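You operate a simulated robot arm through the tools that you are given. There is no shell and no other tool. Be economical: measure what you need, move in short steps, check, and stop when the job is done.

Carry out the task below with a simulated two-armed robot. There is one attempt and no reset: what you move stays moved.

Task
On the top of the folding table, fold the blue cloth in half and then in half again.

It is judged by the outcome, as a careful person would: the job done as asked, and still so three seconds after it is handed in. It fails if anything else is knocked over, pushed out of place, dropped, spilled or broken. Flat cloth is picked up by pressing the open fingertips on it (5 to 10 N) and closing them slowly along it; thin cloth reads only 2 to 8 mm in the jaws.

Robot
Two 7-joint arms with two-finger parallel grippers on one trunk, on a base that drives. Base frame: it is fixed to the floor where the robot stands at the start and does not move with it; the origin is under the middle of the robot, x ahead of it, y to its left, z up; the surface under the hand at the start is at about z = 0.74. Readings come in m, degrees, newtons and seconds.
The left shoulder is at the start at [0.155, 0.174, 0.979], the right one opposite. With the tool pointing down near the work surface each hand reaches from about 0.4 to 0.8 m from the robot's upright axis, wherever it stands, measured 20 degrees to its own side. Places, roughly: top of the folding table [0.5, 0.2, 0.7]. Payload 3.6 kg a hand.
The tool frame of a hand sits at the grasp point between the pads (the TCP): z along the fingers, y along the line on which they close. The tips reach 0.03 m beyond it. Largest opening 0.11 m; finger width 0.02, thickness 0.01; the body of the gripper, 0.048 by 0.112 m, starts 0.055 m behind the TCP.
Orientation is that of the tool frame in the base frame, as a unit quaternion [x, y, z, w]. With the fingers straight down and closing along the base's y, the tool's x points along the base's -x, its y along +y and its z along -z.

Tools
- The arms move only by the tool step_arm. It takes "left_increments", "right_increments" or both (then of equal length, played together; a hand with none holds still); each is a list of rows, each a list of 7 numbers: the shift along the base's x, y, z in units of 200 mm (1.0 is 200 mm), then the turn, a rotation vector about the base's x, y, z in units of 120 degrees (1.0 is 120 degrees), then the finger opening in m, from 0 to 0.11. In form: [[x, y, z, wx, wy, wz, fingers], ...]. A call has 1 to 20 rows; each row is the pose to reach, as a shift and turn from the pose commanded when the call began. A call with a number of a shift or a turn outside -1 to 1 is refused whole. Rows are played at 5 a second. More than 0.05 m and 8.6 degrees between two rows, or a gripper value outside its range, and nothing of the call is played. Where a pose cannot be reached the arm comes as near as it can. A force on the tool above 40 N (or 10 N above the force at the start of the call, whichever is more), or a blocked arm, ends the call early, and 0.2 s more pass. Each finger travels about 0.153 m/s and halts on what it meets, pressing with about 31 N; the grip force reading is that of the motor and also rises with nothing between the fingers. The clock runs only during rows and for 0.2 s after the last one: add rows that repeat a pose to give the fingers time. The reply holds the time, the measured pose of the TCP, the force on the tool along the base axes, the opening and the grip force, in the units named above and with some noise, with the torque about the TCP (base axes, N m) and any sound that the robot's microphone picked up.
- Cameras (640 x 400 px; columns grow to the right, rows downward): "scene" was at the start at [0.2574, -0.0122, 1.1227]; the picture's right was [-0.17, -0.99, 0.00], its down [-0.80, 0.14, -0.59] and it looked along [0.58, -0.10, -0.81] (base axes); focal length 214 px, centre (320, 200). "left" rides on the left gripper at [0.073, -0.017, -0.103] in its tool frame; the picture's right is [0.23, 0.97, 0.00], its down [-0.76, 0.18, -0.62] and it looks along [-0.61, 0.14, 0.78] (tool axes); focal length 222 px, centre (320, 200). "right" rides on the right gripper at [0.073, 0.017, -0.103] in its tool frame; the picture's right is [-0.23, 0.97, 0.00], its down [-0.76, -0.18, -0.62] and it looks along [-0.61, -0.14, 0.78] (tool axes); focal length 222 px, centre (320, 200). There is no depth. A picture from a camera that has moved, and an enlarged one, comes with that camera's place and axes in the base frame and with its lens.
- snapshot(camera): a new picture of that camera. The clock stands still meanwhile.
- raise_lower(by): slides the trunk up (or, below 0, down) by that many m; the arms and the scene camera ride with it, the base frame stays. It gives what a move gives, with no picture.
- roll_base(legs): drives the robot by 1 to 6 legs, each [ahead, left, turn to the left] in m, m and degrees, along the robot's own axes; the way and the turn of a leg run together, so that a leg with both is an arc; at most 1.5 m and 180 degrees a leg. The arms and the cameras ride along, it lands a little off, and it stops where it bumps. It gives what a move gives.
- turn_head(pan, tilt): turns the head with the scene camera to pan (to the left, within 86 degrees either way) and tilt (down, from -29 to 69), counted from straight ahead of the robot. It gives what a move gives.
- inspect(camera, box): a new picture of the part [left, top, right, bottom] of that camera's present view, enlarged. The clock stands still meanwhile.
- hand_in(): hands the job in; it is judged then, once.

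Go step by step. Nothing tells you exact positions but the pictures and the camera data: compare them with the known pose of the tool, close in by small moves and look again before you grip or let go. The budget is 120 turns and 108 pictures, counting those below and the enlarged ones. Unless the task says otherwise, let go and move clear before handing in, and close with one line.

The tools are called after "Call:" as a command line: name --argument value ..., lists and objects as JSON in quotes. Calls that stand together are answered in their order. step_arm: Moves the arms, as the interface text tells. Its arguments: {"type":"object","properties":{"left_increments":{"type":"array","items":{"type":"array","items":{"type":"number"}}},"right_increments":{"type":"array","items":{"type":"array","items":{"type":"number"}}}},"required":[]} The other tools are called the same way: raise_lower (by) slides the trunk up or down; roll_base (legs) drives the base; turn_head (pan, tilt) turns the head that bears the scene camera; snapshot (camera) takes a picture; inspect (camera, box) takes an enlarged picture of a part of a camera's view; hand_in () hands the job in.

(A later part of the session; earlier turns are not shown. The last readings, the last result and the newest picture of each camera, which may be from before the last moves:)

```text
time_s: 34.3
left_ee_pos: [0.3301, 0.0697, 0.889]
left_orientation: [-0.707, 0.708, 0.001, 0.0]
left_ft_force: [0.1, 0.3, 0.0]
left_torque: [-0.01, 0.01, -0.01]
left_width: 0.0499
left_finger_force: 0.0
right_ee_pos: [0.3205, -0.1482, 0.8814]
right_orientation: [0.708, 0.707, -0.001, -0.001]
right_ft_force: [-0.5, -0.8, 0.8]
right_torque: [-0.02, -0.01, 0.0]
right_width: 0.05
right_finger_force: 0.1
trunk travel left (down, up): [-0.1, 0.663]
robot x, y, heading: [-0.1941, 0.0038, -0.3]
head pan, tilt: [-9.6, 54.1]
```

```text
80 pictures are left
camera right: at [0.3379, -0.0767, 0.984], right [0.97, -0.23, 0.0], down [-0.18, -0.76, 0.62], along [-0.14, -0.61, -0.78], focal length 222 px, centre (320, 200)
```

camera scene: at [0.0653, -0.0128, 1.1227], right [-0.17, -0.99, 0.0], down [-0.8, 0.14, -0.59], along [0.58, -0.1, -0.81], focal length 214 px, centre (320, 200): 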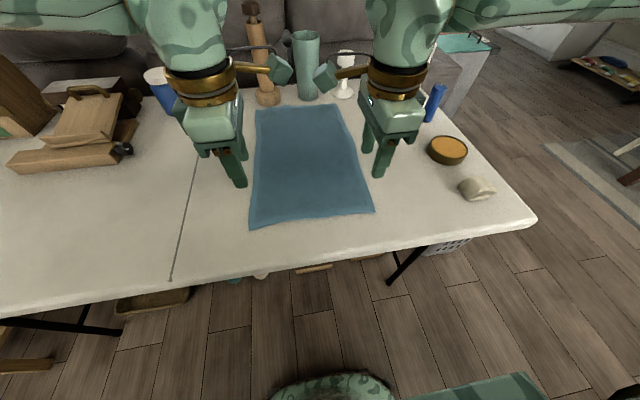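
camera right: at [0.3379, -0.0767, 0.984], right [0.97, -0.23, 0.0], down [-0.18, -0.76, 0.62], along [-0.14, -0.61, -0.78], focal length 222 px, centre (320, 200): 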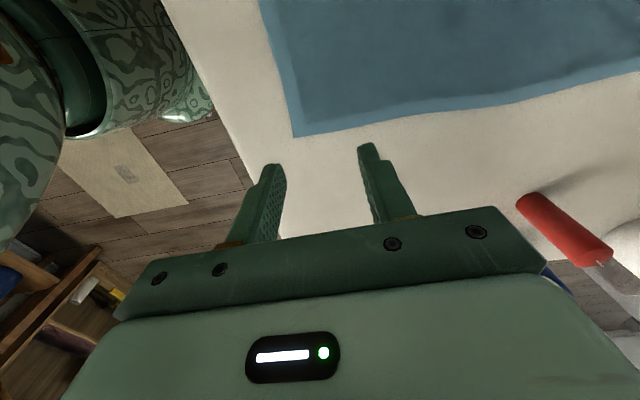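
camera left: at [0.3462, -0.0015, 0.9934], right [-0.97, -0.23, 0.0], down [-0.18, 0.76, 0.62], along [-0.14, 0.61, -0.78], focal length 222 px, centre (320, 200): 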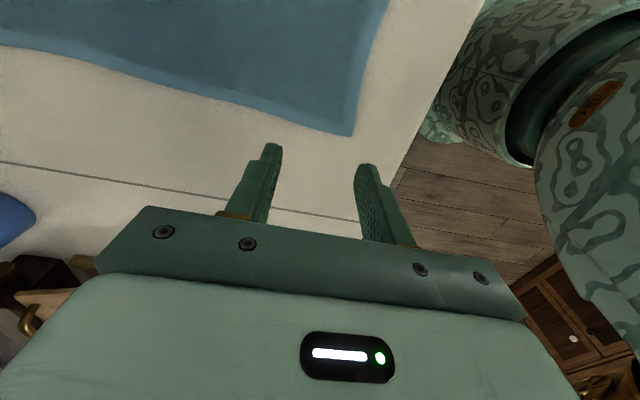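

The near hem lies at x ≈ 0.287, with corners at y = 0.092 and -0.169. I'll lower the hands so the fingers straddle the hem.

Call:
step_arm --left_increments '[[-0.06, 0, -0.15, 0, 0, 0, 0.045], [-0.12, 0, -0.3, 0, 0, 0, 0.04], [-0.18, 0, -0.45, 0, 0, 0, 0.04], [-0.19, 0, -0.54, 0, 0, 0, 0.04]]' --right_increments '[[-0.05, 0.005, -0.15, 0, 0, 0, 0.045], [-0.1, 0.005, -0.3, 0, 0, 0, 0.04], [-0.14, 0.005, -0.42, 0, 0, 0, 0.04], [-0.1425, 0.005, -0.5, 0, 0, 0, 0.04]]'

Call:
snapshot --camera "left"

Call:
snapshot --camera "right"

```text
time_s: 35.3
left_ee_pos: [0.2924, 0.0691, 0.7804]
left_orientation: [-0.706, 0.709, 0.001, 0.0]
left_ft_force: [0.0, 0.4, 0.7]
left_torque: [-0.01, 0.04, -0.01]
left_width: 0.0399
left_finger_force: 0.0
right_ee_pos: [0.2933, -0.1464, 0.7803]
right_orientation: [0.707, 0.708, -0.002, 0.0]
right_ft_force: [0.6, 0.2, 0.6]
right_torque: [0.0, 0.01, 0.02]
right_width: 0.0401
right_finger_force: 0.0
trunk travel left (down, up): [-0.1, 0.663]
robot x, y, heading: [-0.1905, 0.0039, -0.2]
head pan, tilt: [-9.6, 54.1]
```

```text
79 pictures are left
camera left: at [0.3085, -0.0027, 0.884], right [-0.97, -0.22, 0.0], down [-0.18, 0.76, 0.62], along [-0.14, 0.61, -0.78], focal length 222 px, centre (320, 200)
```

left: 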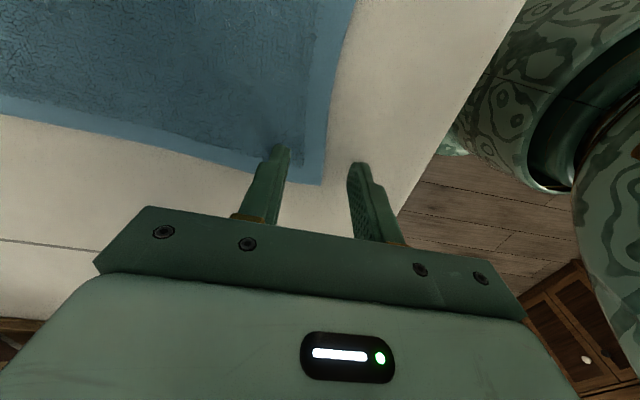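

```text
78 pictures are left
camera right: at [0.31, -0.0745, 0.8841], right [0.97, -0.22, 0.0], down [-0.17, -0.76, 0.62], along [-0.14, -0.61, -0.78], focal length 222 px, centre (320, 200)
```

right: 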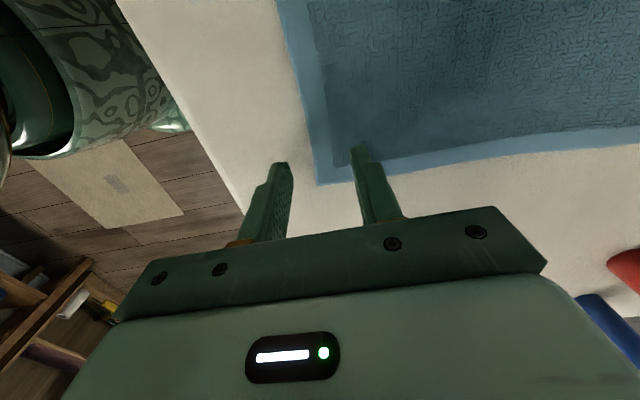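

The fingers straddle the hem properly. I'll shift 4 mm inward and press down gently.

Call:
step_arm --left_increments '[[0.02, 0, 0, 0, 0, 0, 0.04], [0.02, 0, -0.015, 0, 0, 0, 0.04], [0.02, 0, -0.03, 0, 0, 0, 0.04], [0.02, 0, -0.035, 0, 0, 0, 0.04], [0.02, 0, -0.035, 0, 0, 0, 0.04]]' --right_increments '[[0.015, 0, 0, 0, 0, 0, 0.04], [0.015, 0, -0.015, 0, 0, 0, 0.04], [0.015, 0, -0.03, 0, 0, 0, 0.04], [0.015, 0, -0.035, 0, 0, 0, 0.04], [0.015, 0, -0.035, 0, 0, 0, 0.04]]'

```text
time_s: 36.5
left_ee_pos: [0.2965, 0.0704, 0.7756]
left_orientation: [-0.706, 0.709, 0.0, 0.001]
left_ft_force: [-0.4, 0.0, 0.1]
left_torque: [0.01, -0.01, 0.01]
left_width: 0.0401
left_finger_force: 0.2
right_ee_pos: [0.295, -0.1475, 0.7757]
right_orientation: [0.706, 0.708, 0.0, -0.001]
right_ft_force: [0.4, -0.3, 0.3]
right_torque: [0.01, 0.01, 0.03]
right_width: 0.0402
right_finger_force: 0.0
trunk travel left (down, up): [-0.1, 0.663]
robot x, y, heading: [-0.1915, 0.0018, -0.3]
head pan, tilt: [-9.6, 54.1]
```

Call:
step_arm --left_increments '[[0, 0, -0.006, 0, 0, 0, 0.04], [0, 0, -0.012, 0, 0, 0, 0.04], [0, 0, -0.012, 0, 0, 0, 0.04], [0, 0, -0.012, 0, 0, 0, 0.04]]' --right_increments '[[0, 0, -0.006, 0, 0, 0, 0.04], [0, 0, -0.012, 0, 0, 0, 0.04], [0, 0, -0.012, 0, 0, 0, 0.04], [0, 0, -0.012, 0, 0, 0, 0.04]]'

```text
time_s: 37.5
left_ee_pos: [0.2976, 0.0713, 0.7739]
left_orientation: [-0.706, 0.709, 0.0, 0.001]
left_ft_force: [-0.8, -0.5, 5.0]
left_torque: [0.01, -0.09, -0.05]
left_width: 0.04
left_finger_force: 0.2
right_ee_pos: [0.2949, -0.1476, 0.7737]
right_orientation: [0.706, 0.708, -0.001, -0.001]
right_ft_force: [0.1, -1.5, 3.9]
right_torque: [-0.04, -0.07, -0.01]
right_width: 0.04
right_finger_force: 0.1
trunk travel left (down, up): [-0.1, 0.663]
robot x, y, heading: [-0.1924, -0.002, -0.2]
head pan, tilt: [-9.6, 54.1]
```

Contact is about 5 N on each hand. I'll add a touch more pressure and close slowly.

Call:
step_arm --left_increments '[[0, 0, -0.002, 0, 0, 0, 0.04], [0, 0, -0.003, 0, 0, 0, 0.037], [0, 0, -0.003, 0, 0, 0, 0.034], [0, 0, -0.003, 0, 0, 0, 0.031], [0, 0, -0.003, 0, 0, 0, 0.028], [0, 0, -0.003, 0, 0, 0, 0.025], [0, 0, -0.003, 0, 0, 0, 0.022], [0, 0, -0.003, 0, 0, 0, 0.019], [0, 0, -0.003, 0, 0, 0, 0.016], [0, 0, -0.003, 0, 0, 0, 0.013], [0, 0, -0.003, 0, 0, 0, 0.01], [0, 0, -0.003, 0, 0, 0, 0.007], [0, 0, -0.003, 0, 0, 0, 0.004], [0, 0, -0.003, 0, 0, 0, 0.0], [0, 0, -0.003, 0, 0, 0, 0.0], [0, 0, -0.003, 0, 0, 0, 0.0]]' --right_increments '[[0, 0, -0.003, 0, 0, 0, 0.04], [0, 0, -0.004, 0, 0, 0, 0.037], [0, 0, -0.004, 0, 0, 0, 0.034], [0, 0, -0.004, 0, 0, 0, 0.031], [0, 0, -0.004, 0, 0, 0, 0.028], [0, 0, -0.004, 0, 0, 0, 0.025], [0, 0, -0.004, 0, 0, 0, 0.022], [0, 0, -0.004, 0, 0, 0, 0.019], [0, 0, -0.004, 0, 0, 0, 0.016], [0, 0, -0.004, 0, 0, 0, 0.013], [0, 0, -0.004, 0, 0, 0, 0.01], [0, 0, -0.004, 0, 0, 0, 0.007], [0, 0, -0.004, 0, 0, 0, 0.004], [0, 0, -0.004, 0, 0, 0, 0.0], [0, 0, -0.004, 0, 0, 0, 0.0], [0, 0, -0.004, 0, 0, 0, 0.0]]'

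Call:
snapshot --camera "left"

Call:
snapshot --camera "right"

```text
time_s: 40.9
left_ee_pos: [0.2949, 0.0706, 0.7726]
left_orientation: [-0.706, 0.708, 0.0, 0.0]
left_ft_force: [2.2, -1.3, 8.5]
left_torque: [-0.01, -0.14, -0.04]
left_width: 0.0038
left_finger_force: 30.7
right_ee_pos: [0.2954, -0.1463, 0.7719]
right_orientation: [0.706, 0.709, 0.001, 0.0]
right_ft_force: [1.8, 0.5, 8.2]
right_torque: [0.03, -0.13, 0.02]
right_width: 0.0045
right_finger_force: 31.2
trunk travel left (down, up): [-0.1, 0.663]
robot x, y, heading: [-0.1929, 0.0004, -0.2]
head pan, tilt: [-9.6, 54.1]
```

```text
77 pictures are left
camera left: at [0.3123, -0.0024, 0.8761], right [-0.97, -0.22, 0.0], down [-0.18, 0.76, 0.62], along [-0.14, 0.61, -0.78], focal length 222 px, centre (320, 200)
```

left: 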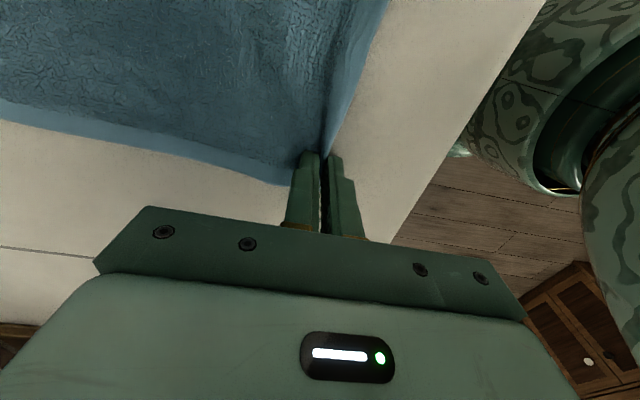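

```text
76 pictures are left
camera right: at [0.312, -0.0738, 0.8754], right [0.97, -0.22, 0.0], down [-0.17, -0.76, 0.62], along [-0.14, -0.61, -0.78], focal length 222 px, centre (320, 200)
```

right: 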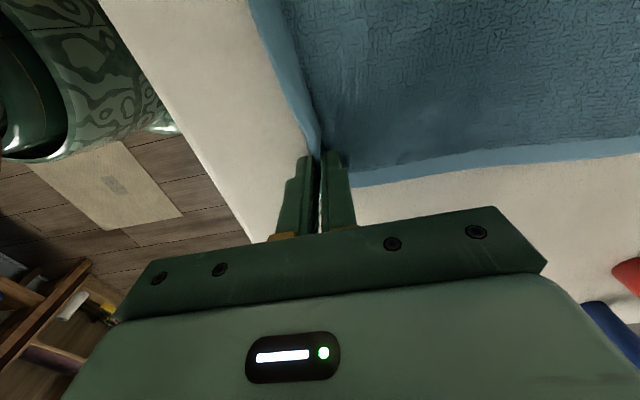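

Both corners of the near hem are pinched at about 4 mm. I'll lift along an arc forward, away from me.

Call:
step_arm --left_increments '[[0.02, 0, 0.07, 0, 0, 0, 0], [0.05, 0, 0.15, 0, 0, 0, 0], [0.1, 0, 0.24, 0, 0, 0, 0], [0.16, 0, 0.34, 0, 0, 0, 0], [0.23, 0.0, 0.43, 0, 0, 0, 0], [0.32, 0, 0.51, 0, 0, 0, 0], [0.42, 0, 0.58, 0, 0, 0, 0], [0.54, 0, 0.64, 0, 0, 0, 0], [0.66, 0, 0.68, 0, 0, 0, 0], [0.78, 0, 0.7, 0, 0, 0, 0]]' --right_increments '[[0.02, 0, 0.07, 0, 0, 0, 0], [0.05, 0, 0.15, 0, 0, 0, 0], [0.1, 0, 0.24, 0, 0, 0, 0], [0.16, 0, 0.34, 0, 0, 0, 0], [0.23, 0.0, 0.43, 0, 0, 0, 0], [0.32, 0, 0.51, 0, 0, 0, 0], [0.42, 0, 0.58, 0, 0, 0, 0], [0.54, 0, 0.64, 0, 0, 0, 0], [0.66, 0, 0.68, 0, 0, 0, 0], [0.78, 0, 0.7, 0, 0, 0, 0]]'

Call:
snapshot --camera "scene"

```text
time_s: 43.1
left_ee_pos: [0.4521, 0.0697, 0.9085]
left_orientation: [-0.706, 0.709, 0.001, 0.0]
left_ft_force: [-0.9, -0.7, 0.0]
left_torque: [-0.03, 0.03, -0.03]
left_width: 0.0039
left_finger_force: 31.3
right_ee_pos: [0.4508, -0.1462, 0.9128]
right_orientation: [0.706, 0.708, -0.002, -0.001]
right_ft_force: [0.0, 0.6, 0.4]
right_torque: [0.07, 0.0, 0.01]
right_width: 0.004
right_finger_force: 30.7
trunk travel left (down, up): [-0.1, 0.663]
robot x, y, heading: [-0.1921, 0.0009, -0.0]
head pan, tilt: [-9.6, 54.1]
```

```text
75 pictures are left
camera scene: at [0.0659, -0.0126, 1.1225], right [-0.17, -0.99, 0.0], down [-0.8, 0.14, -0.59], along [0.58, -0.1, -0.81], focal length 214 px, centre (320, 200)
```

scene: 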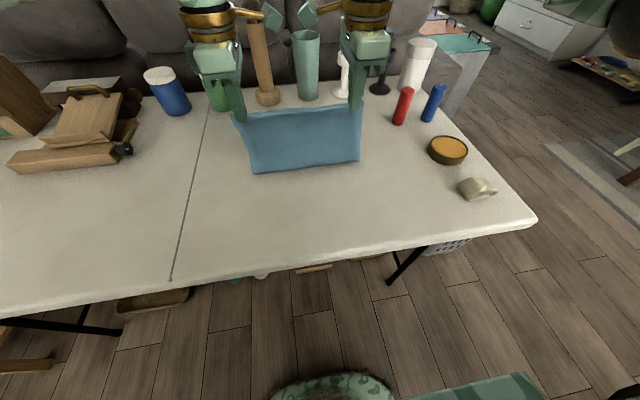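

The hem lifts cleanly with no S-bend. I'll drive forward 0.19 m to bring it over the far half, then tilt the hands to stay clear of the objects.

Call:
roll_base --legs '[[0.18, 0, 0]]'

Call:
step_arm --left_increments '[[0, -0.01, -0.02, 0, -0.06, 0, 0], [0, -0.03, -0.05, 0, -0.12, 0, 0], [0, -0.05, -0.08, 0, -0.18, 0, 0], [0, -0.065, -0.12, 0, -0.25, 0, 0]]' --right_increments '[[0, -0.01, -0.02, 0, -0.06, 0, 0], [0, -0.02, -0.05, 0, -0.12, 0, 0], [0, -0.03, -0.08, 0, -0.18, 0, 0], [0, -0.03, -0.12, 0, -0.25, 0, 0]]'

Call:
snapshot --camera "scene"

Call:
snapshot --camera "right"

Call:
snapshot --camera "left"

```text
time_s: 44.6
left_ee_pos: [0.6331, 0.0671, 0.9095]
left_orientation: [-0.705, 0.71, 0.001, -0.001]
left_ft_force: [-1.2, -0.9, -0.9]
left_torque: [-0.03, 0.06, -0.01]
left_width: 0.0037
left_finger_force: 30.9
right_ee_pos: [0.6303, -0.151, 0.912]
right_orientation: [0.707, 0.707, -0.001, -0.001]
right_ft_force: [0.3, 0.6, 1.2]
right_torque: [0.04, 0.02, 0.0]
right_width: 0.004
right_finger_force: 30.9
trunk travel left (down, up): [-0.1, 0.663]
robot x, y, heading: [-0.0122, -0.0019, -0.5]
head pan, tilt: [-9.6, 54.1]
```

```text
time_s: 45.6
left_ee_pos: [0.6312, 0.0536, 0.8867]
left_orientation: [-0.68, 0.685, -0.183, 0.184]
left_ft_force: [-0.1, 0.1, -0.7]
left_torque: [-0.03, 0.12, -0.02]
left_width: 0.0037
left_finger_force: 30.2
right_ee_pos: [0.6299, -0.1578, 0.8903]
right_orientation: [0.683, 0.683, 0.183, 0.183]
right_ft_force: [0.4, -0.6, -0.5]
right_torque: [0.0, 0.11, 0.0]
right_width: 0.0037
right_finger_force: 31.4
trunk travel left (down, up): [-0.1, 0.663]
robot x, y, heading: [-0.011, -0.0018, -0.2]
head pan, tilt: [-9.6, 54.1]
```

```text
74 pictures are left
camera scene: at [0.2458, -0.0149, 1.1226], right [-0.17, -0.98, 0.0], down [-0.8, 0.14, -0.59], along [0.58, -0.1, -0.81], focal length 214 px, centre (320, 200)
```

scene: 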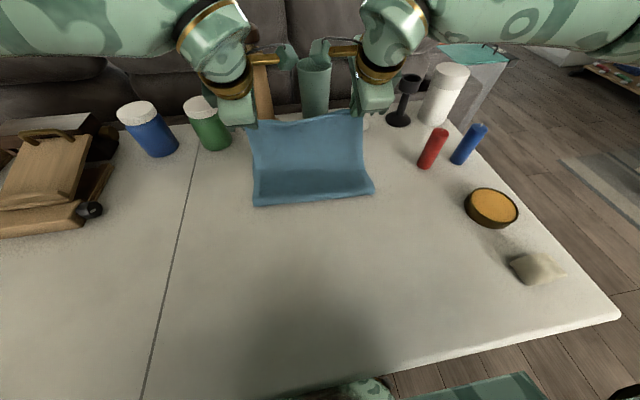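

```text
73 pictures are left
camera right: at [0.5934, -0.0861, 0.9867], right [0.84, -0.23, 0.49], down [-0.47, -0.76, 0.45], along [0.27, -0.61, -0.75], focal length 222 px, centre (320, 200)
```

right: 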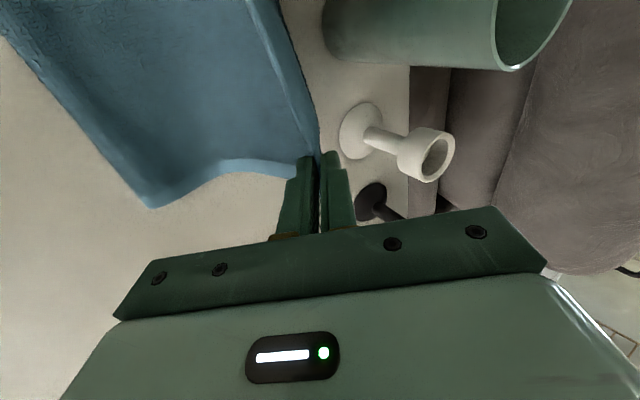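

```text
72 pictures are left
camera left: at [0.5941, -0.0177, 0.9836], right [-0.84, -0.22, -0.49], down [-0.46, 0.76, 0.45], along [0.27, 0.61, -0.75], focal length 222 px, centre (320, 200)
```

left: 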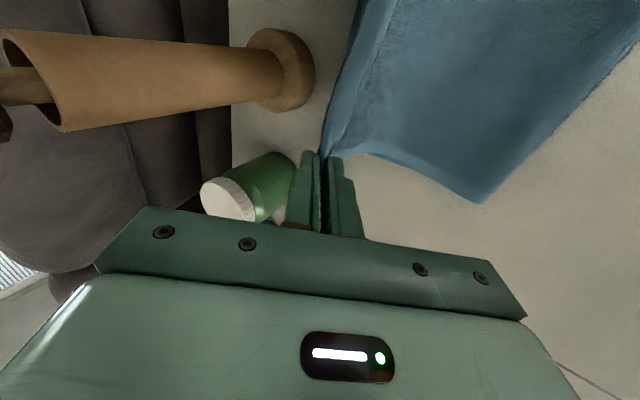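

The objects are clear of the tilted hands. I'll lay the hem down near the far edge.

Call:
step_arm --left_increments '[[0.06, 0, -0.1, 0, -0.25, 0, 0], [0.12, 0, -0.22, 0, -0.25, 0, 0], [0.18, 0, -0.35, 0, -0.25, 0, 0], [0.22, 0, -0.46, 0, -0.25, 0, 0], [0.22, 0, -0.5, 0, -0.25, 0, 0]]' --right_increments '[[0.06, 0.01, -0.1, 0, -0.25, 0, 0], [0.12, 0.02, -0.22, 0, -0.25, 0, 0], [0.18, 0.03, -0.35, 0, -0.25, 0, 0], [0.23, 0.03, -0.46, 0, -0.25, 0, 0], [0.23, 0.03, -0.52, 0, -0.25, 0, 0]]'

```text
refused: row 1 steps farther than a row can; nothing moved
```

Call:
step_arm --left_increments '[[0.06, 0, -0.1, 0, 0, 0, 0], [0.12, 0, -0.22, 0, 0, 0, 0], [0.18, 0, -0.35, 0, 0, 0, 0], [0.22, 0, -0.46, 0, 0, 0, 0], [0.22, 0, -0.5, 0, 0, 0, 0]]' --right_increments '[[0.06, 0.01, -0.1, 0, 0, 0, 0], [0.12, 0.02, -0.22, 0, 0, 0, 0], [0.18, 0.03, -0.35, 0, 0, 0, 0], [0.23, 0.03, -0.46, 0, 0, 0, 0], [0.23, 0.03, -0.52, 0, 0, 0, 0]]'

Call:
snapshot --camera "scene"

Call:
snapshot --camera "right"

Call:
snapshot --camera "left"

```text
time_s: 46.9
left_ee_pos: [0.6745, 0.0556, 0.7849]
left_orientation: [-0.681, 0.684, -0.181, 0.186]
left_ft_force: [0.6, -0.1, -0.2]
left_torque: [-0.03, 0.1, 0.04]
left_width: 0.0038
left_finger_force: 31.2
right_ee_pos: [0.676, -0.1507, 0.7847]
right_orientation: [0.684, 0.682, 0.183, 0.183]
right_ft_force: [0.4, 0.7, -0.3]
right_torque: [-0.04, 0.08, 0.01]
right_width: 0.004
right_finger_force: 30.8
trunk travel left (down, up): [-0.1, 0.663]
robot x, y, heading: [-0.0124, 0.0019, -0.5]
head pan, tilt: [-9.6, 54.1]
```

```text
71 pictures are left
camera scene: at [0.2459, -0.0149, 1.1227], right [-0.17, -0.98, 0.0], down [-0.8, 0.14, -0.59], along [0.58, -0.1, -0.81], focal length 214 px, centre (320, 200)
```

scene: 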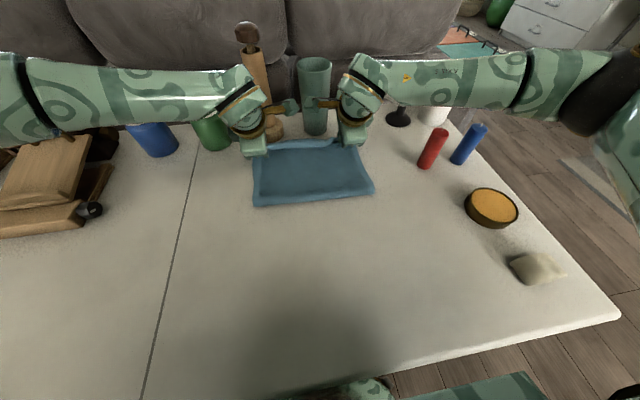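

```text
70 pictures are left
camera right: at [0.6397, -0.0777, 0.882], right [0.84, -0.23, 0.49], down [-0.47, -0.76, 0.45], along [0.27, -0.61, -0.75], focal length 222 px, centre (320, 200)
```

right: 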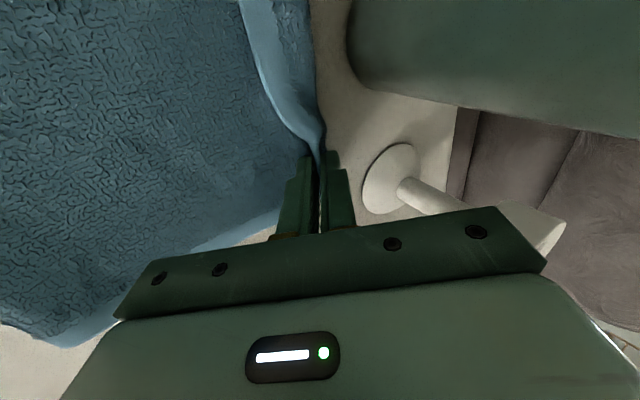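

```text
69 pictures are left
camera left: at [0.6381, -0.0163, 0.8822], right [-0.84, -0.22, -0.49], down [-0.46, 0.76, 0.45], along [0.27, 0.61, -0.74], focal length 222 px, centre (320, 200)
```

left: 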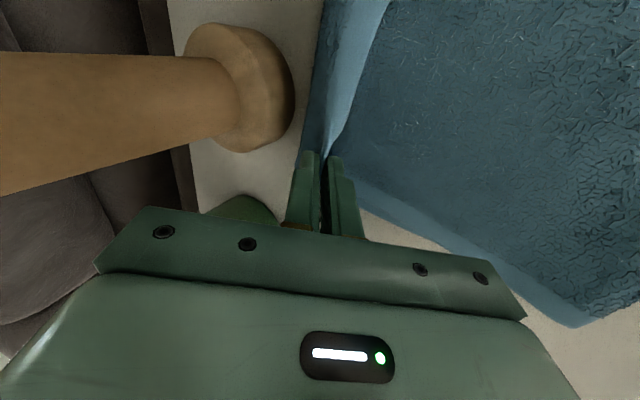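

The hem is at the far edge. I'll lower a few mm, open the fingers and retreat back along the tool axis.

Call:
step_arm --left_increments '[[0.01, 0, -0.025, 0, 0, 0, 0], [0.01, 0, -0.025, 0, 0, 0, 0.01], [0.01, 0, -0.025, 0, 0, 0, 0.025], [0.01, 0, -0.025, 0, 0, 0, 0.025], [-0.03, 0, 0.05, 0, 0, 0, 0.025], [-0.1, 0, 0.17, 0, 0, 0, 0.025], [-0.2, 0, 0.34, 0, 0, 0, 0.025], [-0.3, 0, 0.5, 0, 0, 0, 0.025], [-0.45, 0, 0.65, 0, 0, 0, 0.04]]' --right_increments '[[0.01, 0, -0.025, 0, 0, 0, 0], [0.01, 0, -0.025, 0, 0, 0, 0.01], [0.01, 0, -0.025, 0, 0, 0, 0.025], [0.01, 0, -0.025, 0, 0, 0, 0.025], [-0.03, 0, 0.05, 0, 0, 0, 0.025], [-0.1, 0, 0.17, 0, 0, 0, 0.025], [-0.2, 0, 0.34, 0, 0, 0, 0.025], [-0.3, 0, 0.5, 0, 0, 0, 0.025], [-0.45, 0, 0.65, 0, 0, 0, 0.04]]'

Call:
snapshot --camera "scene"

Call:
snapshot --camera "right"

Call:
snapshot --camera "left"

```text
time_s: 48.9
left_ee_pos: [0.5854, 0.0517, 0.9176]
left_orientation: [-0.681, 0.685, -0.181, 0.184]
left_ft_force: [0.3, -0.4, 0.3]
left_torque: [-0.03, 0.0, -0.01]
left_width: 0.04
left_finger_force: 0.1
right_ee_pos: [0.5834, -0.1488, 0.9179]
right_orientation: [0.684, 0.682, 0.183, 0.184]
right_ft_force: [-0.5, 1.0, 0.8]
right_torque: [0.02, 0.0, -0.04]
right_width: 0.0396
right_finger_force: 0.0
trunk travel left (down, up): [-0.1, 0.663]
robot x, y, heading: [-0.0082, -0.0006, -0.5]
head pan, tilt: [-9.6, 54.1]
```

```text
68 pictures are left
camera scene: at [0.2442, -0.0148, 1.1232], right [-0.17, -0.98, 0.0], down [-0.8, 0.14, -0.59], along [0.58, -0.1, -0.81], focal length 214 px, centre (320, 200)
```

scene: 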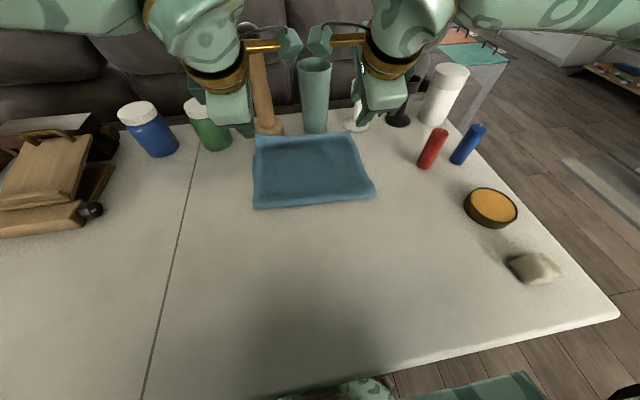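

```text
67 pictures are left
camera right: at [0.5471, -0.0776, 1.0153], right [0.84, -0.23, 0.49], down [-0.47, -0.76, 0.45], along [0.27, -0.61, -0.75], focal length 222 px, centre (320, 200)
```

right: 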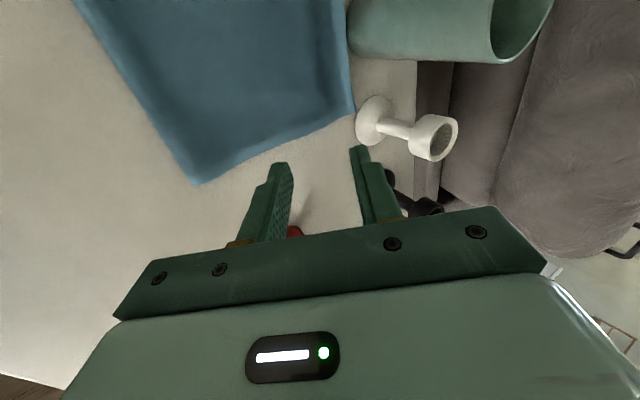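

```text
66 pictures are left
camera left: at [0.5487, -0.0201, 1.0147], right [-0.84, -0.22, -0.49], down [-0.46, 0.76, 0.45], along [0.27, 0.61, -0.74], focal length 222 px, centre (320, 200)
```

left: 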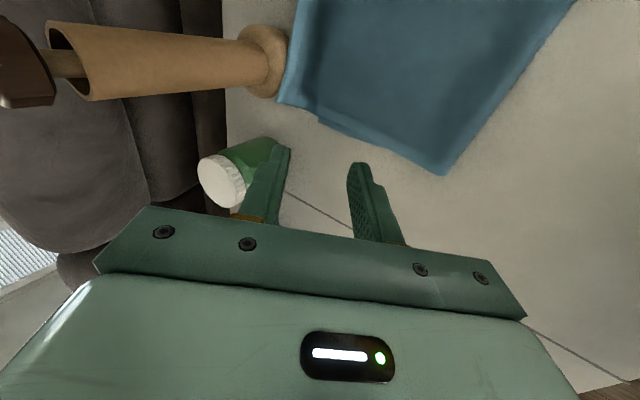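

The fold looks good, but the top hem may overshoot the far edge and come near the pole's base. I'll zoom in.

Call:
inspect --camera "scene" --box '[230, 100, 390, 220]'

Call:
inspect --camera "left" --box '[220, 0, 480, 180]'

Call:
inspect --camera "right" --box '[150, 0, 410, 190]'

```text
3.33 times, centred on (310, 160) of scene
camera zoom: at [0.2442, -0.0148, 1.1232], right [-0.17, -0.98, 0.0], down [-0.8, 0.14, -0.59], along [0.58, -0.1, -0.81], focal length 715 px, centre (353, 333)
```

zoom: 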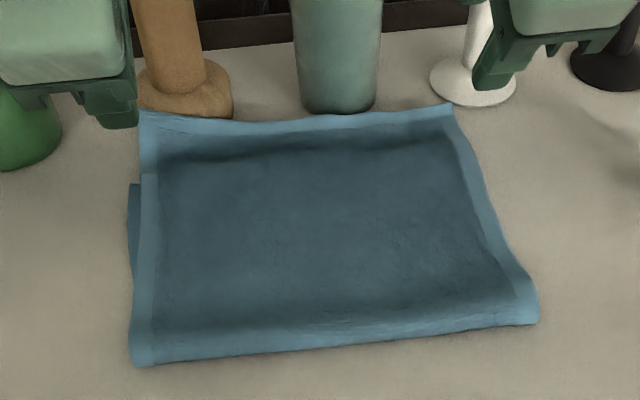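

```text
2.22 times, centred on (350, 90) of left
camera zoom: at [0.5487, -0.0201, 1.0147], right [-0.84, -0.22, -0.49], down [-0.46, 0.76, 0.45], along [0.27, 0.61, -0.74], focal length 494 px, centre (253, 444)
```

zoom: 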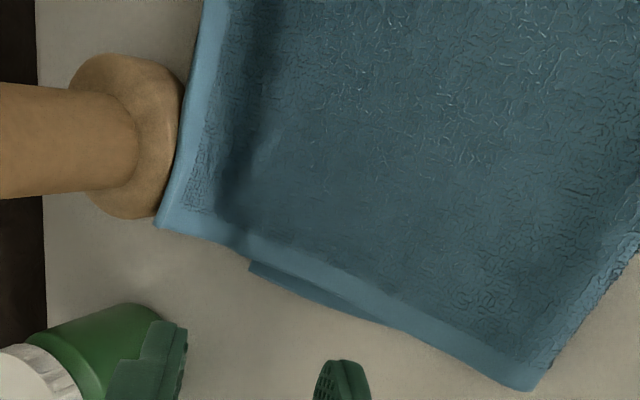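

```text
2.11 times, centred on (280, 95) of right
camera zoom: at [0.5471, -0.0776, 1.0153], right [0.84, -0.23, 0.49], down [-0.47, -0.76, 0.45], along [0.27, -0.61, -0.75], focal length 468 px, centre (404, 421)
```

zoom: 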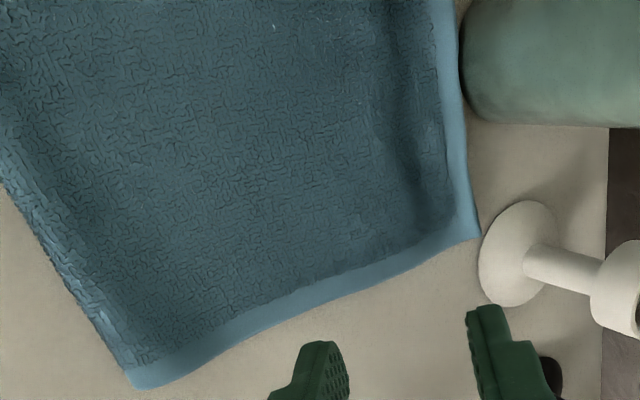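

The top hem overshoots the lower one by about 6 cm, with the lower far corner near x = 0.68. I'll turn the wrists back, pinch the overhanging strip, lift it and lay it back in line.

Call:
step_arm --left_increments '[[0.006, 0.007, 0, 0.0161, 0.0164, -0.0607, 0.05], [0.012, 0.014, 0, 0.0322, 0.0328, -0.1213, 0.05], [0.018, 0.021, 0, 0.0483, 0.0493, -0.182, 0.05], [0.024, 0.028, 0, 0.0643, 0.0657, -0.2427, 0.05], [0.03, 0.035, 0, 0.0804, 0.0821, -0.3033, 0.05], [0.036, 0.042, 0, 0.0965, 0.0985, -0.364, 0.05], [0.042, 0.049, 0, 0.1126, 0.1149, -0.4247, 0.05], [0.048, 0.056, 0, 0.1287, 0.1313, -0.4853, 0.05], [0.054, 0.063, 0, 0.1448, 0.1478, -0.546, 0.05], [0.06, 0.07, 0, 0.1608, 0.1642, -0.6067, 0.05], [0.066, 0.077, 0, 0.1769, 0.1806, -0.6673, 0.05], [0.072, 0.084, 0, 0.193, 0.197, -0.728, 0.05]]' --right_increments '[[0.006, -0.005, 0, -0.0163, 0.0164, 0.0611, 0.05], [0.012, -0.01, 0, -0.0327, 0.0328, 0.1222, 0.05], [0.018, -0.015, 0, -0.049, 0.0493, 0.1833, 0.05], [0.024, -0.02, 0, -0.0653, 0.0657, 0.2443, 0.05], [0.03, -0.025, 0, -0.0817, 0.0821, 0.3054, 0.05], [0.036, -0.03, 0, -0.098, 0.0985, 0.3665, 0.05], [0.042, -0.035, 0, -0.1143, 0.1149, 0.4276, 0.05], [0.048, -0.04, 0, -0.1307, 0.1313, 0.4887, 0.05], [0.054, -0.045, 0, -0.147, 0.1478, 0.5498, 0.05], [0.06, -0.05, 0, -0.1633, 0.1642, 0.6108, 0.05], [0.066, -0.055, 0, -0.1797, 0.1806, 0.6719, 0.05], [0.072, -0.06, 0, -0.196, 0.197, 0.733, 0.05]]'

Call:
snapshot --camera "left"

Call:
snapshot --camera "right"

```text
time_s: 51.5
left_ee_pos: [0.6007, 0.0709, 0.915]
left_orientation: [0.001, 1.0, -0.001, -0.002]
left_ft_force: [-0.5, 0.2, 0.9]
left_torque: [-0.02, 0.01, 0.0]
left_width: 0.05
left_finger_force: 0.1
right_ee_pos: [0.5997, -0.1642, 0.9142]
right_orientation: [-0.002, 1.0, -0.002, -0.002]
right_ft_force: [-0.2, -0.3, 0.1]
right_torque: [0.03, 0.0, 0.0]
right_width: 0.0502
right_finger_force: 0.1
trunk travel left (down, up): [-0.1, 0.663]
robot x, y, heading: [-0.0138, -0.0026, -0.5]
head pan, tilt: [-9.6, 54.1]
```

```text
62 pictures are left
camera left: at [0.528, 0.0554, 1.0194], right [-0.23, 0.97, 0.0], down [0.76, 0.18, 0.62], along [0.6, 0.14, -0.78], focal length 222 px, centre (320, 200)
```

left: 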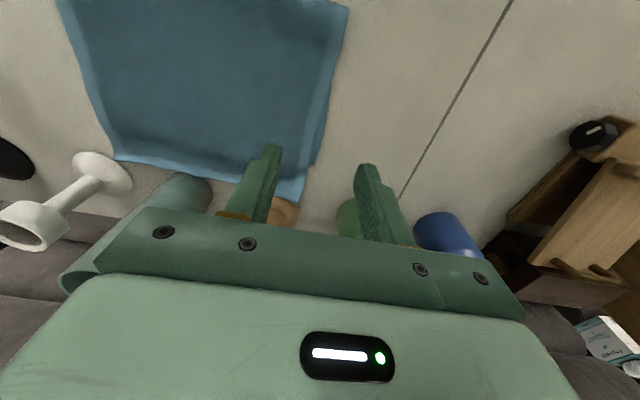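

```text
61 pictures are left
camera right: at [0.528, -0.1473, 1.0175], right [0.22, 0.97, 0.0], down [0.76, -0.17, 0.62], along [0.6, -0.14, -0.78], focal length 222 px, centre (320, 200)
```

right: 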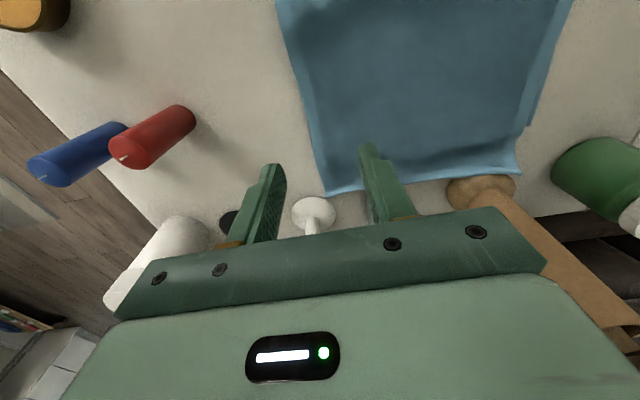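

The top hem's left corner is near (0.742, 0.072), the right near (0.727, -0.185), and the lower-left corner at x ≈ 0.68. I'll bring the hands above the overhanging strip.

Call:
step_arm --left_increments '[[0.18, -0.06, 0, 0, 0, 0, 0.05], [0.36, -0.12, 0, 0, 0, 0, 0.05], [0.545, -0.18, 0, 0, 0, 0, 0.05], [0.545, -0.18, -0.2, 0, 0, 0, 0.05], [0.545, -0.18, -0.4, 0, 0, 0, 0.05], [0.545, -0.18, -0.6, 0, 0, 0, 0.05]]' --right_increments '[[0.17, 0.03, 0, 0, 0, 0, 0.05], [0.34, 0.06, 0, 0, 0, 0, 0.05], [0.49, 0.08, 0, 0, 0, 0, 0.05], [0.49, 0.08, -0.2, 0, 0, 0, 0.05], [0.49, 0.08, -0.4, 0, 0, 0, 0.05], [0.49, 0.08, -0.6, 0, 0, 0, 0.05]]'

Call:
snapshot --camera "left"

Call:
snapshot --camera "right"

```text
time_s: 52.9
left_ee_pos: [0.6977, 0.0345, 0.8032]
left_orientation: [-0.001, 1.0, -0.001, -0.001]
left_ft_force: [-0.5, -0.4, 1.0]
left_torque: [0.03, -0.04, -0.04]
left_width: 0.05
left_finger_force: 0.1
left hand out of reach, approached as far as the arm can: row 2, 3, 4, 5, 6
right_ee_pos: [0.6871, -0.1442, 0.8264]
right_orientation: [0.0, 1.0, -0.001, -0.001]
right_ft_force: [1.2, 0.2, -0.8]
right_torque: [0.02, 0.01, 0.0]
right_width: 0.0503
right_finger_force: 0.1
right hand out of reach, approached as far as the arm can: row 2, 3, 4, 5, 6
trunk travel left (down, up): [-0.1, 0.663]
robot x, y, heading: [-0.0129, -0.0018, -0.3]
head pan, tilt: [-9.6, 54.1]
```

```text
60 pictures are left
camera left: at [0.6252, 0.0191, 0.9059], right [-0.23, 0.97, 0.0], down [0.76, 0.18, 0.62], along [0.61, 0.14, -0.78], focal length 222 px, centre (320, 200)
```

left: 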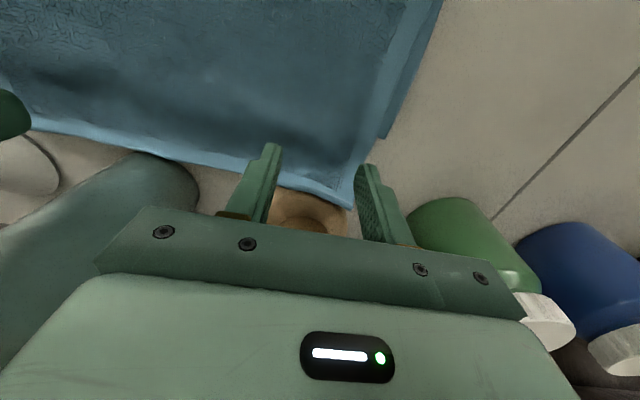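

```text
59 pictures are left
camera right: at [0.6166, -0.1285, 0.9292], right [0.23, 0.97, 0.0], down [0.76, -0.18, 0.62], along [0.6, -0.14, -0.78], focal length 222 px, centre (320, 200)
```

right: 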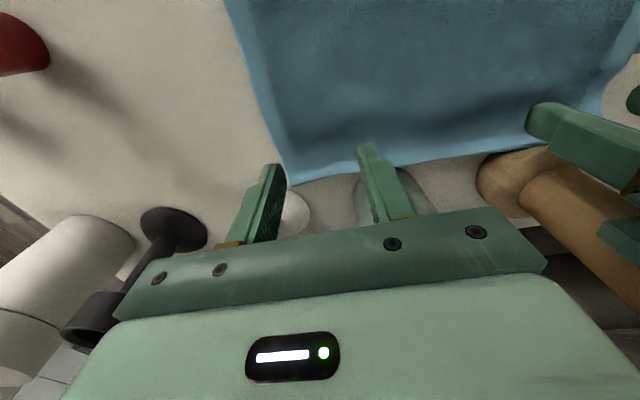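

The arms are at their reach limit. I'll pull them back a little and drive forward 4 cm to gain margin.

Call:
step_arm --left_increments '[[-0.2, 0, 0.1, 0, 0, 0, 0.05]]' --right_increments '[[-0.2, 0, 0.02, 0, 0, 0, 0.05]]'

Call:
roll_base --legs '[[0.045, 0, 0.4]]'

```text
time_s: 53.2
left_ee_pos: [0.6518, 0.0362, 0.8216]
left_orientation: [-0.001, 1.0, -0.001, -0.001]
left_ft_force: [-0.7, -0.9, 0.3]
left_torque: [-0.01, 0.01, -0.02]
left_width: 0.0501
left_finger_force: 0.2
right_ee_pos: [0.6443, -0.1462, 0.8333]
right_orientation: [-0.001, 1.0, -0.001, 0.001]
right_ft_force: [0.7, 0.6, 0.3]
right_torque: [-0.02, -0.04, -0.01]
right_width: 0.0501
right_finger_force: 0.0
trunk travel left (down, up): [-0.1, 0.663]
robot x, y, heading: [-0.0131, 0.0009, -0.2]
head pan, tilt: [-9.6, 54.1]
```

```text
time_s: 54.2
left_ee_pos: [0.6741, 0.04, 0.8271]
left_orientation: [-0.002, 1.0, -0.001, 0.002]
left_ft_force: [-0.4, 0.1, 0.3]
left_torque: [-0.04, -0.01, 0.05]
left_width: 0.0501
left_finger_force: 0.1
right_ee_pos: [0.6671, -0.144, 0.8385]
right_orientation: [-0.002, 1.0, -0.001, 0.004]
right_ft_force: [0.1, -0.4, -0.1]
right_torque: [0.01, -0.01, 0.0]
right_width: 0.0502
right_finger_force: 0.1
trunk travel left (down, up): [-0.1, 0.663]
robot x, y, heading: [0.0119, 0.0033, -0.3]
head pan, tilt: [-9.6, 54.1]
stopped in leg 1: the robot was blocked; the commanded pose is now the measured one
```

Call:
roll_base --legs '[[-0.006, 0, 0]]'

Call:
step_arm --left_increments '[[0.1, -0.03, -0.05, 0, 0, 0, 0.05], [0.19, -0.05, -0.15, 0, 0, 0, 0.05]]' --right_increments '[[0.1, 0, -0.1, 0, 0, 0, 0.05], [0.17, 0, -0.21, 0, 0, 0, 0.05]]'

Call:
snapshot --camera "scene"

Call:
snapshot --camera "left"

Call:
snapshot --camera "right"

```text
time_s: 54.9
left_ee_pos: [0.672, 0.0399, 0.8222]
left_orientation: [-0.003, 1.0, -0.001, -0.001]
left_ft_force: [0.2, -0.4, -0.1]
left_torque: [-0.01, 0.04, 0.0]
left_width: 0.0502
left_finger_force: 0.1
right_ee_pos: [0.6647, -0.1435, 0.8332]
right_orientation: [-0.004, 1.0, -0.002, 0.0]
right_ft_force: [-0.1, -0.5, -0.4]
right_torque: [-0.03, 0.02, -0.03]
right_width: 0.0502
right_finger_force: 0.0
trunk travel left (down, up): [-0.1, 0.663]
robot x, y, heading: [0.0098, -0.0008, -0.2]
head pan, tilt: [-9.6, 54.1]
```

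```text
time_s: 55.5
left_ee_pos: [0.7116, 0.0301, 0.7926]
left_orientation: [-0.003, 1.0, -0.001, 0.0]
left_ft_force: [0.6, 1.0, -0.3]
left_torque: [-0.02, -0.03, 0.0]
left_width: 0.0498
left_finger_force: 0.0
right_ee_pos: [0.6987, -0.1433, 0.7907]
right_orientation: [-0.004, 1.0, -0.001, 0.0]
right_ft_force: [-0.4, -0.4, -0.3]
right_torque: [0.0, -0.01, 0.01]
right_width: 0.0499
right_finger_force: 0.0
trunk travel left (down, up): [-0.1, 0.663]
robot x, y, heading: [0.0084, -0.0036, -0.1]
head pan, tilt: [-9.6, 54.1]
```

```text
58 pictures are left
camera scene: at [0.265, -0.0137, 1.1232], right [-0.17, -0.99, 0.0], down [-0.8, 0.14, -0.59], along [0.58, -0.1, -0.81], focal length 214 px, centre (320, 200)
```

scene: 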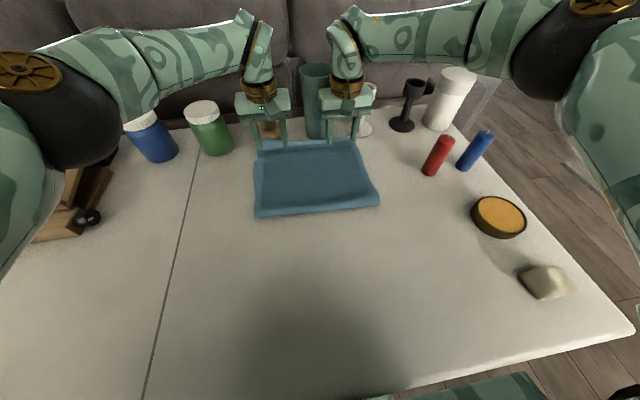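

```text
57 pictures are left
camera left: at [0.6388, 0.0138, 0.8953], right [-0.23, 0.97, 0.0], down [0.76, 0.18, 0.62], along [0.61, 0.14, -0.78], focal length 222 px, centre (320, 200)
```

left: 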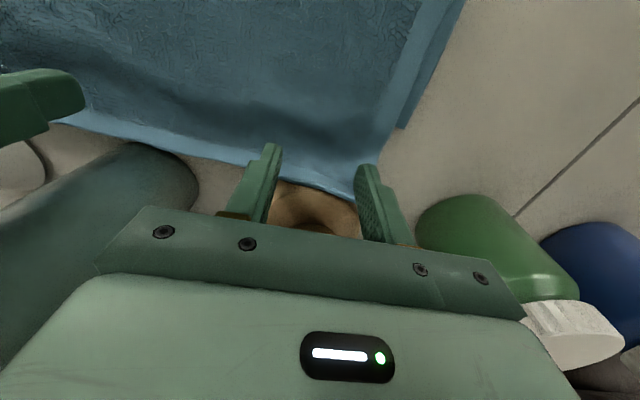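

```text
56 pictures are left
camera right: at [0.6264, -0.1275, 0.8938], right [0.22, 0.98, 0.0], down [0.76, -0.17, 0.62], along [0.61, -0.14, -0.78], focal length 222 px, centre (320, 200)
```

right: 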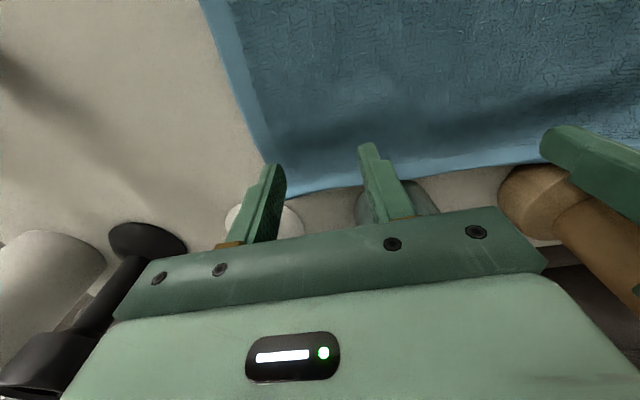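

The lower layer's edge shows as a step at x ≈ 0.68, so the overhanging strip beyond it is a single layer. I'll lower onto it.

Call:
step_arm --left_increments '[[0, -0.01, -0.05, 0, 0, 0, 0.05], [0, -0.01, -0.08, 0, 0, 0, 0.05], [0, -0.01, -0.092, 0, 0, 0, 0.05], [0, -0.01, -0.092, 0, 0, 0, 0.05]]' --right_increments '[[0.01, 0, -0.04, 0, 0, 0, 0.05], [0.01, 0, -0.07, 0, 0, 0, 0.05], [0.01, 0, -0.083, 0, 0, 0, 0.05], [0.01, 0, -0.083, 0, 0, 0, 0.05]]'

```text
time_s: 56.5
left_ee_pos: [0.7117, 0.0289, 0.7741]
left_orientation: [-0.002, 1.0, -0.001, 0.0]
left_ft_force: [0.6, -0.5, 6.8]
left_torque: [0.02, -0.04, -0.03]
left_width: 0.0501
left_finger_force: 0.0
right_ee_pos: [0.7014, -0.1445, 0.7748]
right_orientation: [-0.004, 1.0, -0.001, 0.0]
right_ft_force: [0.0, 0.5, 0.6]
right_torque: [0.01, 0.0, 0.0]
right_width: 0.0501
right_finger_force: 0.1
trunk travel left (down, up): [-0.1, 0.663]
robot x, y, heading: [0.0106, -0.0014, -0.0]
head pan, tilt: [-9.6, 54.1]
```

Call:
step_arm --left_increments '[[0, 0, -0.001, 0, 0, 0, 0.05], [0, 0, -0.002, 0, 0, 0, 0.05], [0, 0, -0.002, 0, 0, 0, 0.05]]' --right_increments '[[0, 0, -0.005, 0, 0, 0, 0.05], [0, 0, -0.009, 0, 0, 0, 0.05], [0, 0, -0.009, 0, 0, 0, 0.05]]'

```text
time_s: 57.3
left_ee_pos: [0.7108, 0.0276, 0.7732]
left_orientation: [-0.004, 1.0, -0.001, 0.0]
left_ft_force: [3.0, -0.8, 11.8]
left_torque: [0.04, -0.09, -0.01]
left_width: 0.0502
left_finger_force: 0.1
right_ee_pos: [0.7016, -0.1427, 0.7746]
right_orientation: [-0.004, 1.0, -0.002, 0.0]
right_ft_force: [0.4, -1.4, 2.9]
right_torque: [0.01, 0.03, 0.0]
right_width: 0.0501
right_finger_force: 0.0
trunk travel left (down, up): [-0.1, 0.663]
robot x, y, heading: [0.0088, -0.0026, -0.1]
head pan, tilt: [-9.6, 54.1]
```

Call:
step_arm --left_increments '[[0, 0, 0, 0, 0, 0, 0.05], [0, 0, 0, 0, 0, 0, 0.05], [0, 0, 0, 0, 0, 0, 0.046], [0, 0, 0, 0, 0, 0, 0.042], [0, 0, 0, 0, 0, 0, 0.038], [0, 0, 0, 0, 0, 0, 0.034], [0, 0, 0, 0, 0, 0, 0.03], [0, 0, 0, 0, 0, 0, 0.026], [0, 0, 0, 0, 0, 0, 0.022], [0, 0, 0, 0, 0, 0, 0.018], [0, 0, 0, 0, 0, 0, 0.014], [0, 0, 0, 0, 0, 0, 0.01], [0, 0, 0, 0, 0, 0, 0.006], [0, 0, 0, 0, 0, 0, 0.002], [0, 0, 0, 0, 0, 0, 0.0], [0, 0, 0, 0, 0, 0, 0.0]]' --right_increments '[[0, 0, -0.003, 0, 0, 0, 0.05], [0, 0, -0.006, 0, 0, 0, 0.05], [0, 0, -0.006, 0, 0, 0, 0.046], [0, 0, -0.006, 0, 0, 0, 0.042], [0, 0, -0.006, 0, 0, 0, 0.038], [0, 0, -0.006, 0, 0, 0, 0.034], [0, 0, -0.006, 0, 0, 0, 0.03], [0, 0, -0.006, 0, 0, 0, 0.026], [0, 0, -0.006, 0, 0, 0, 0.022], [0, 0, -0.006, 0, 0, 0, 0.018], [0, 0, -0.006, 0, 0, 0, 0.014], [0, 0, -0.006, 0, 0, 0, 0.01], [0, 0, -0.006, 0, 0, 0, 0.006], [0, 0, -0.006, 0, 0, 0, 0.002], [0, 0, -0.006, 0, 0, 0, 0.0], [0, 0, -0.006, 0, 0, 0, 0.0]]'

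Call:
snapshot --camera "left"

Call:
snapshot --camera "right"

```text
time_s: 60.7
left_ee_pos: [0.7093, 0.0274, 0.7727]
left_orientation: [-0.003, 1.0, -0.002, 0.0]
left_ft_force: [-0.6, -11.5, 13.6]
left_torque: [-0.28, 0.0, 0.02]
left_width: 0.0051
left_finger_force: 31.5
right_ee_pos: [0.7016, -0.1419, 0.7728]
right_orientation: [-0.004, 1.0, -0.001, 0.0]
right_ft_force: [0.5, 12.3, 23.1]
right_torque: [0.36, -0.03, 0.03]
right_width: 0.0055
right_finger_force: 30.9
trunk travel left (down, up): [-0.1, 0.663]
robot x, y, heading: [0.0095, 0.0018, -0.2]
head pan, tilt: [-9.6, 54.1]
```

```text
55 pictures are left
camera left: at [0.6374, 0.0113, 0.8765], right [-0.23, 0.97, 0.0], down [0.76, 0.18, 0.62], along [0.61, 0.14, -0.78], focal length 222 px, centre (320, 200)
```

left: 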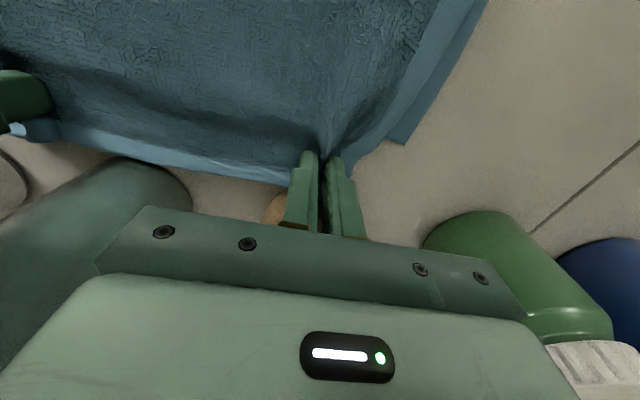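

```text
54 pictures are left
camera right: at [0.6296, -0.1262, 0.8751], right [0.22, 0.98, 0.0], down [0.76, -0.17, 0.62], along [0.61, -0.14, -0.78], focal length 222 px, centre (320, 200)
```

right: 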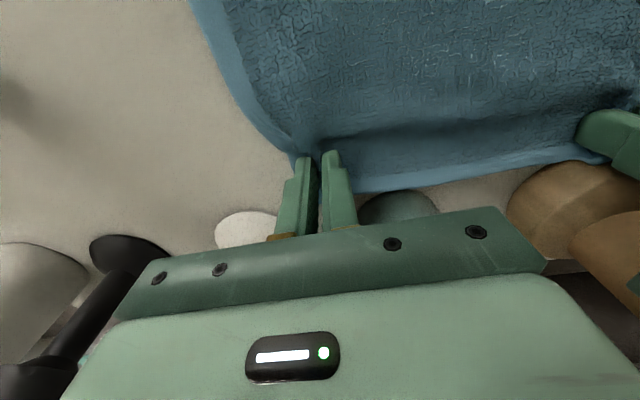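

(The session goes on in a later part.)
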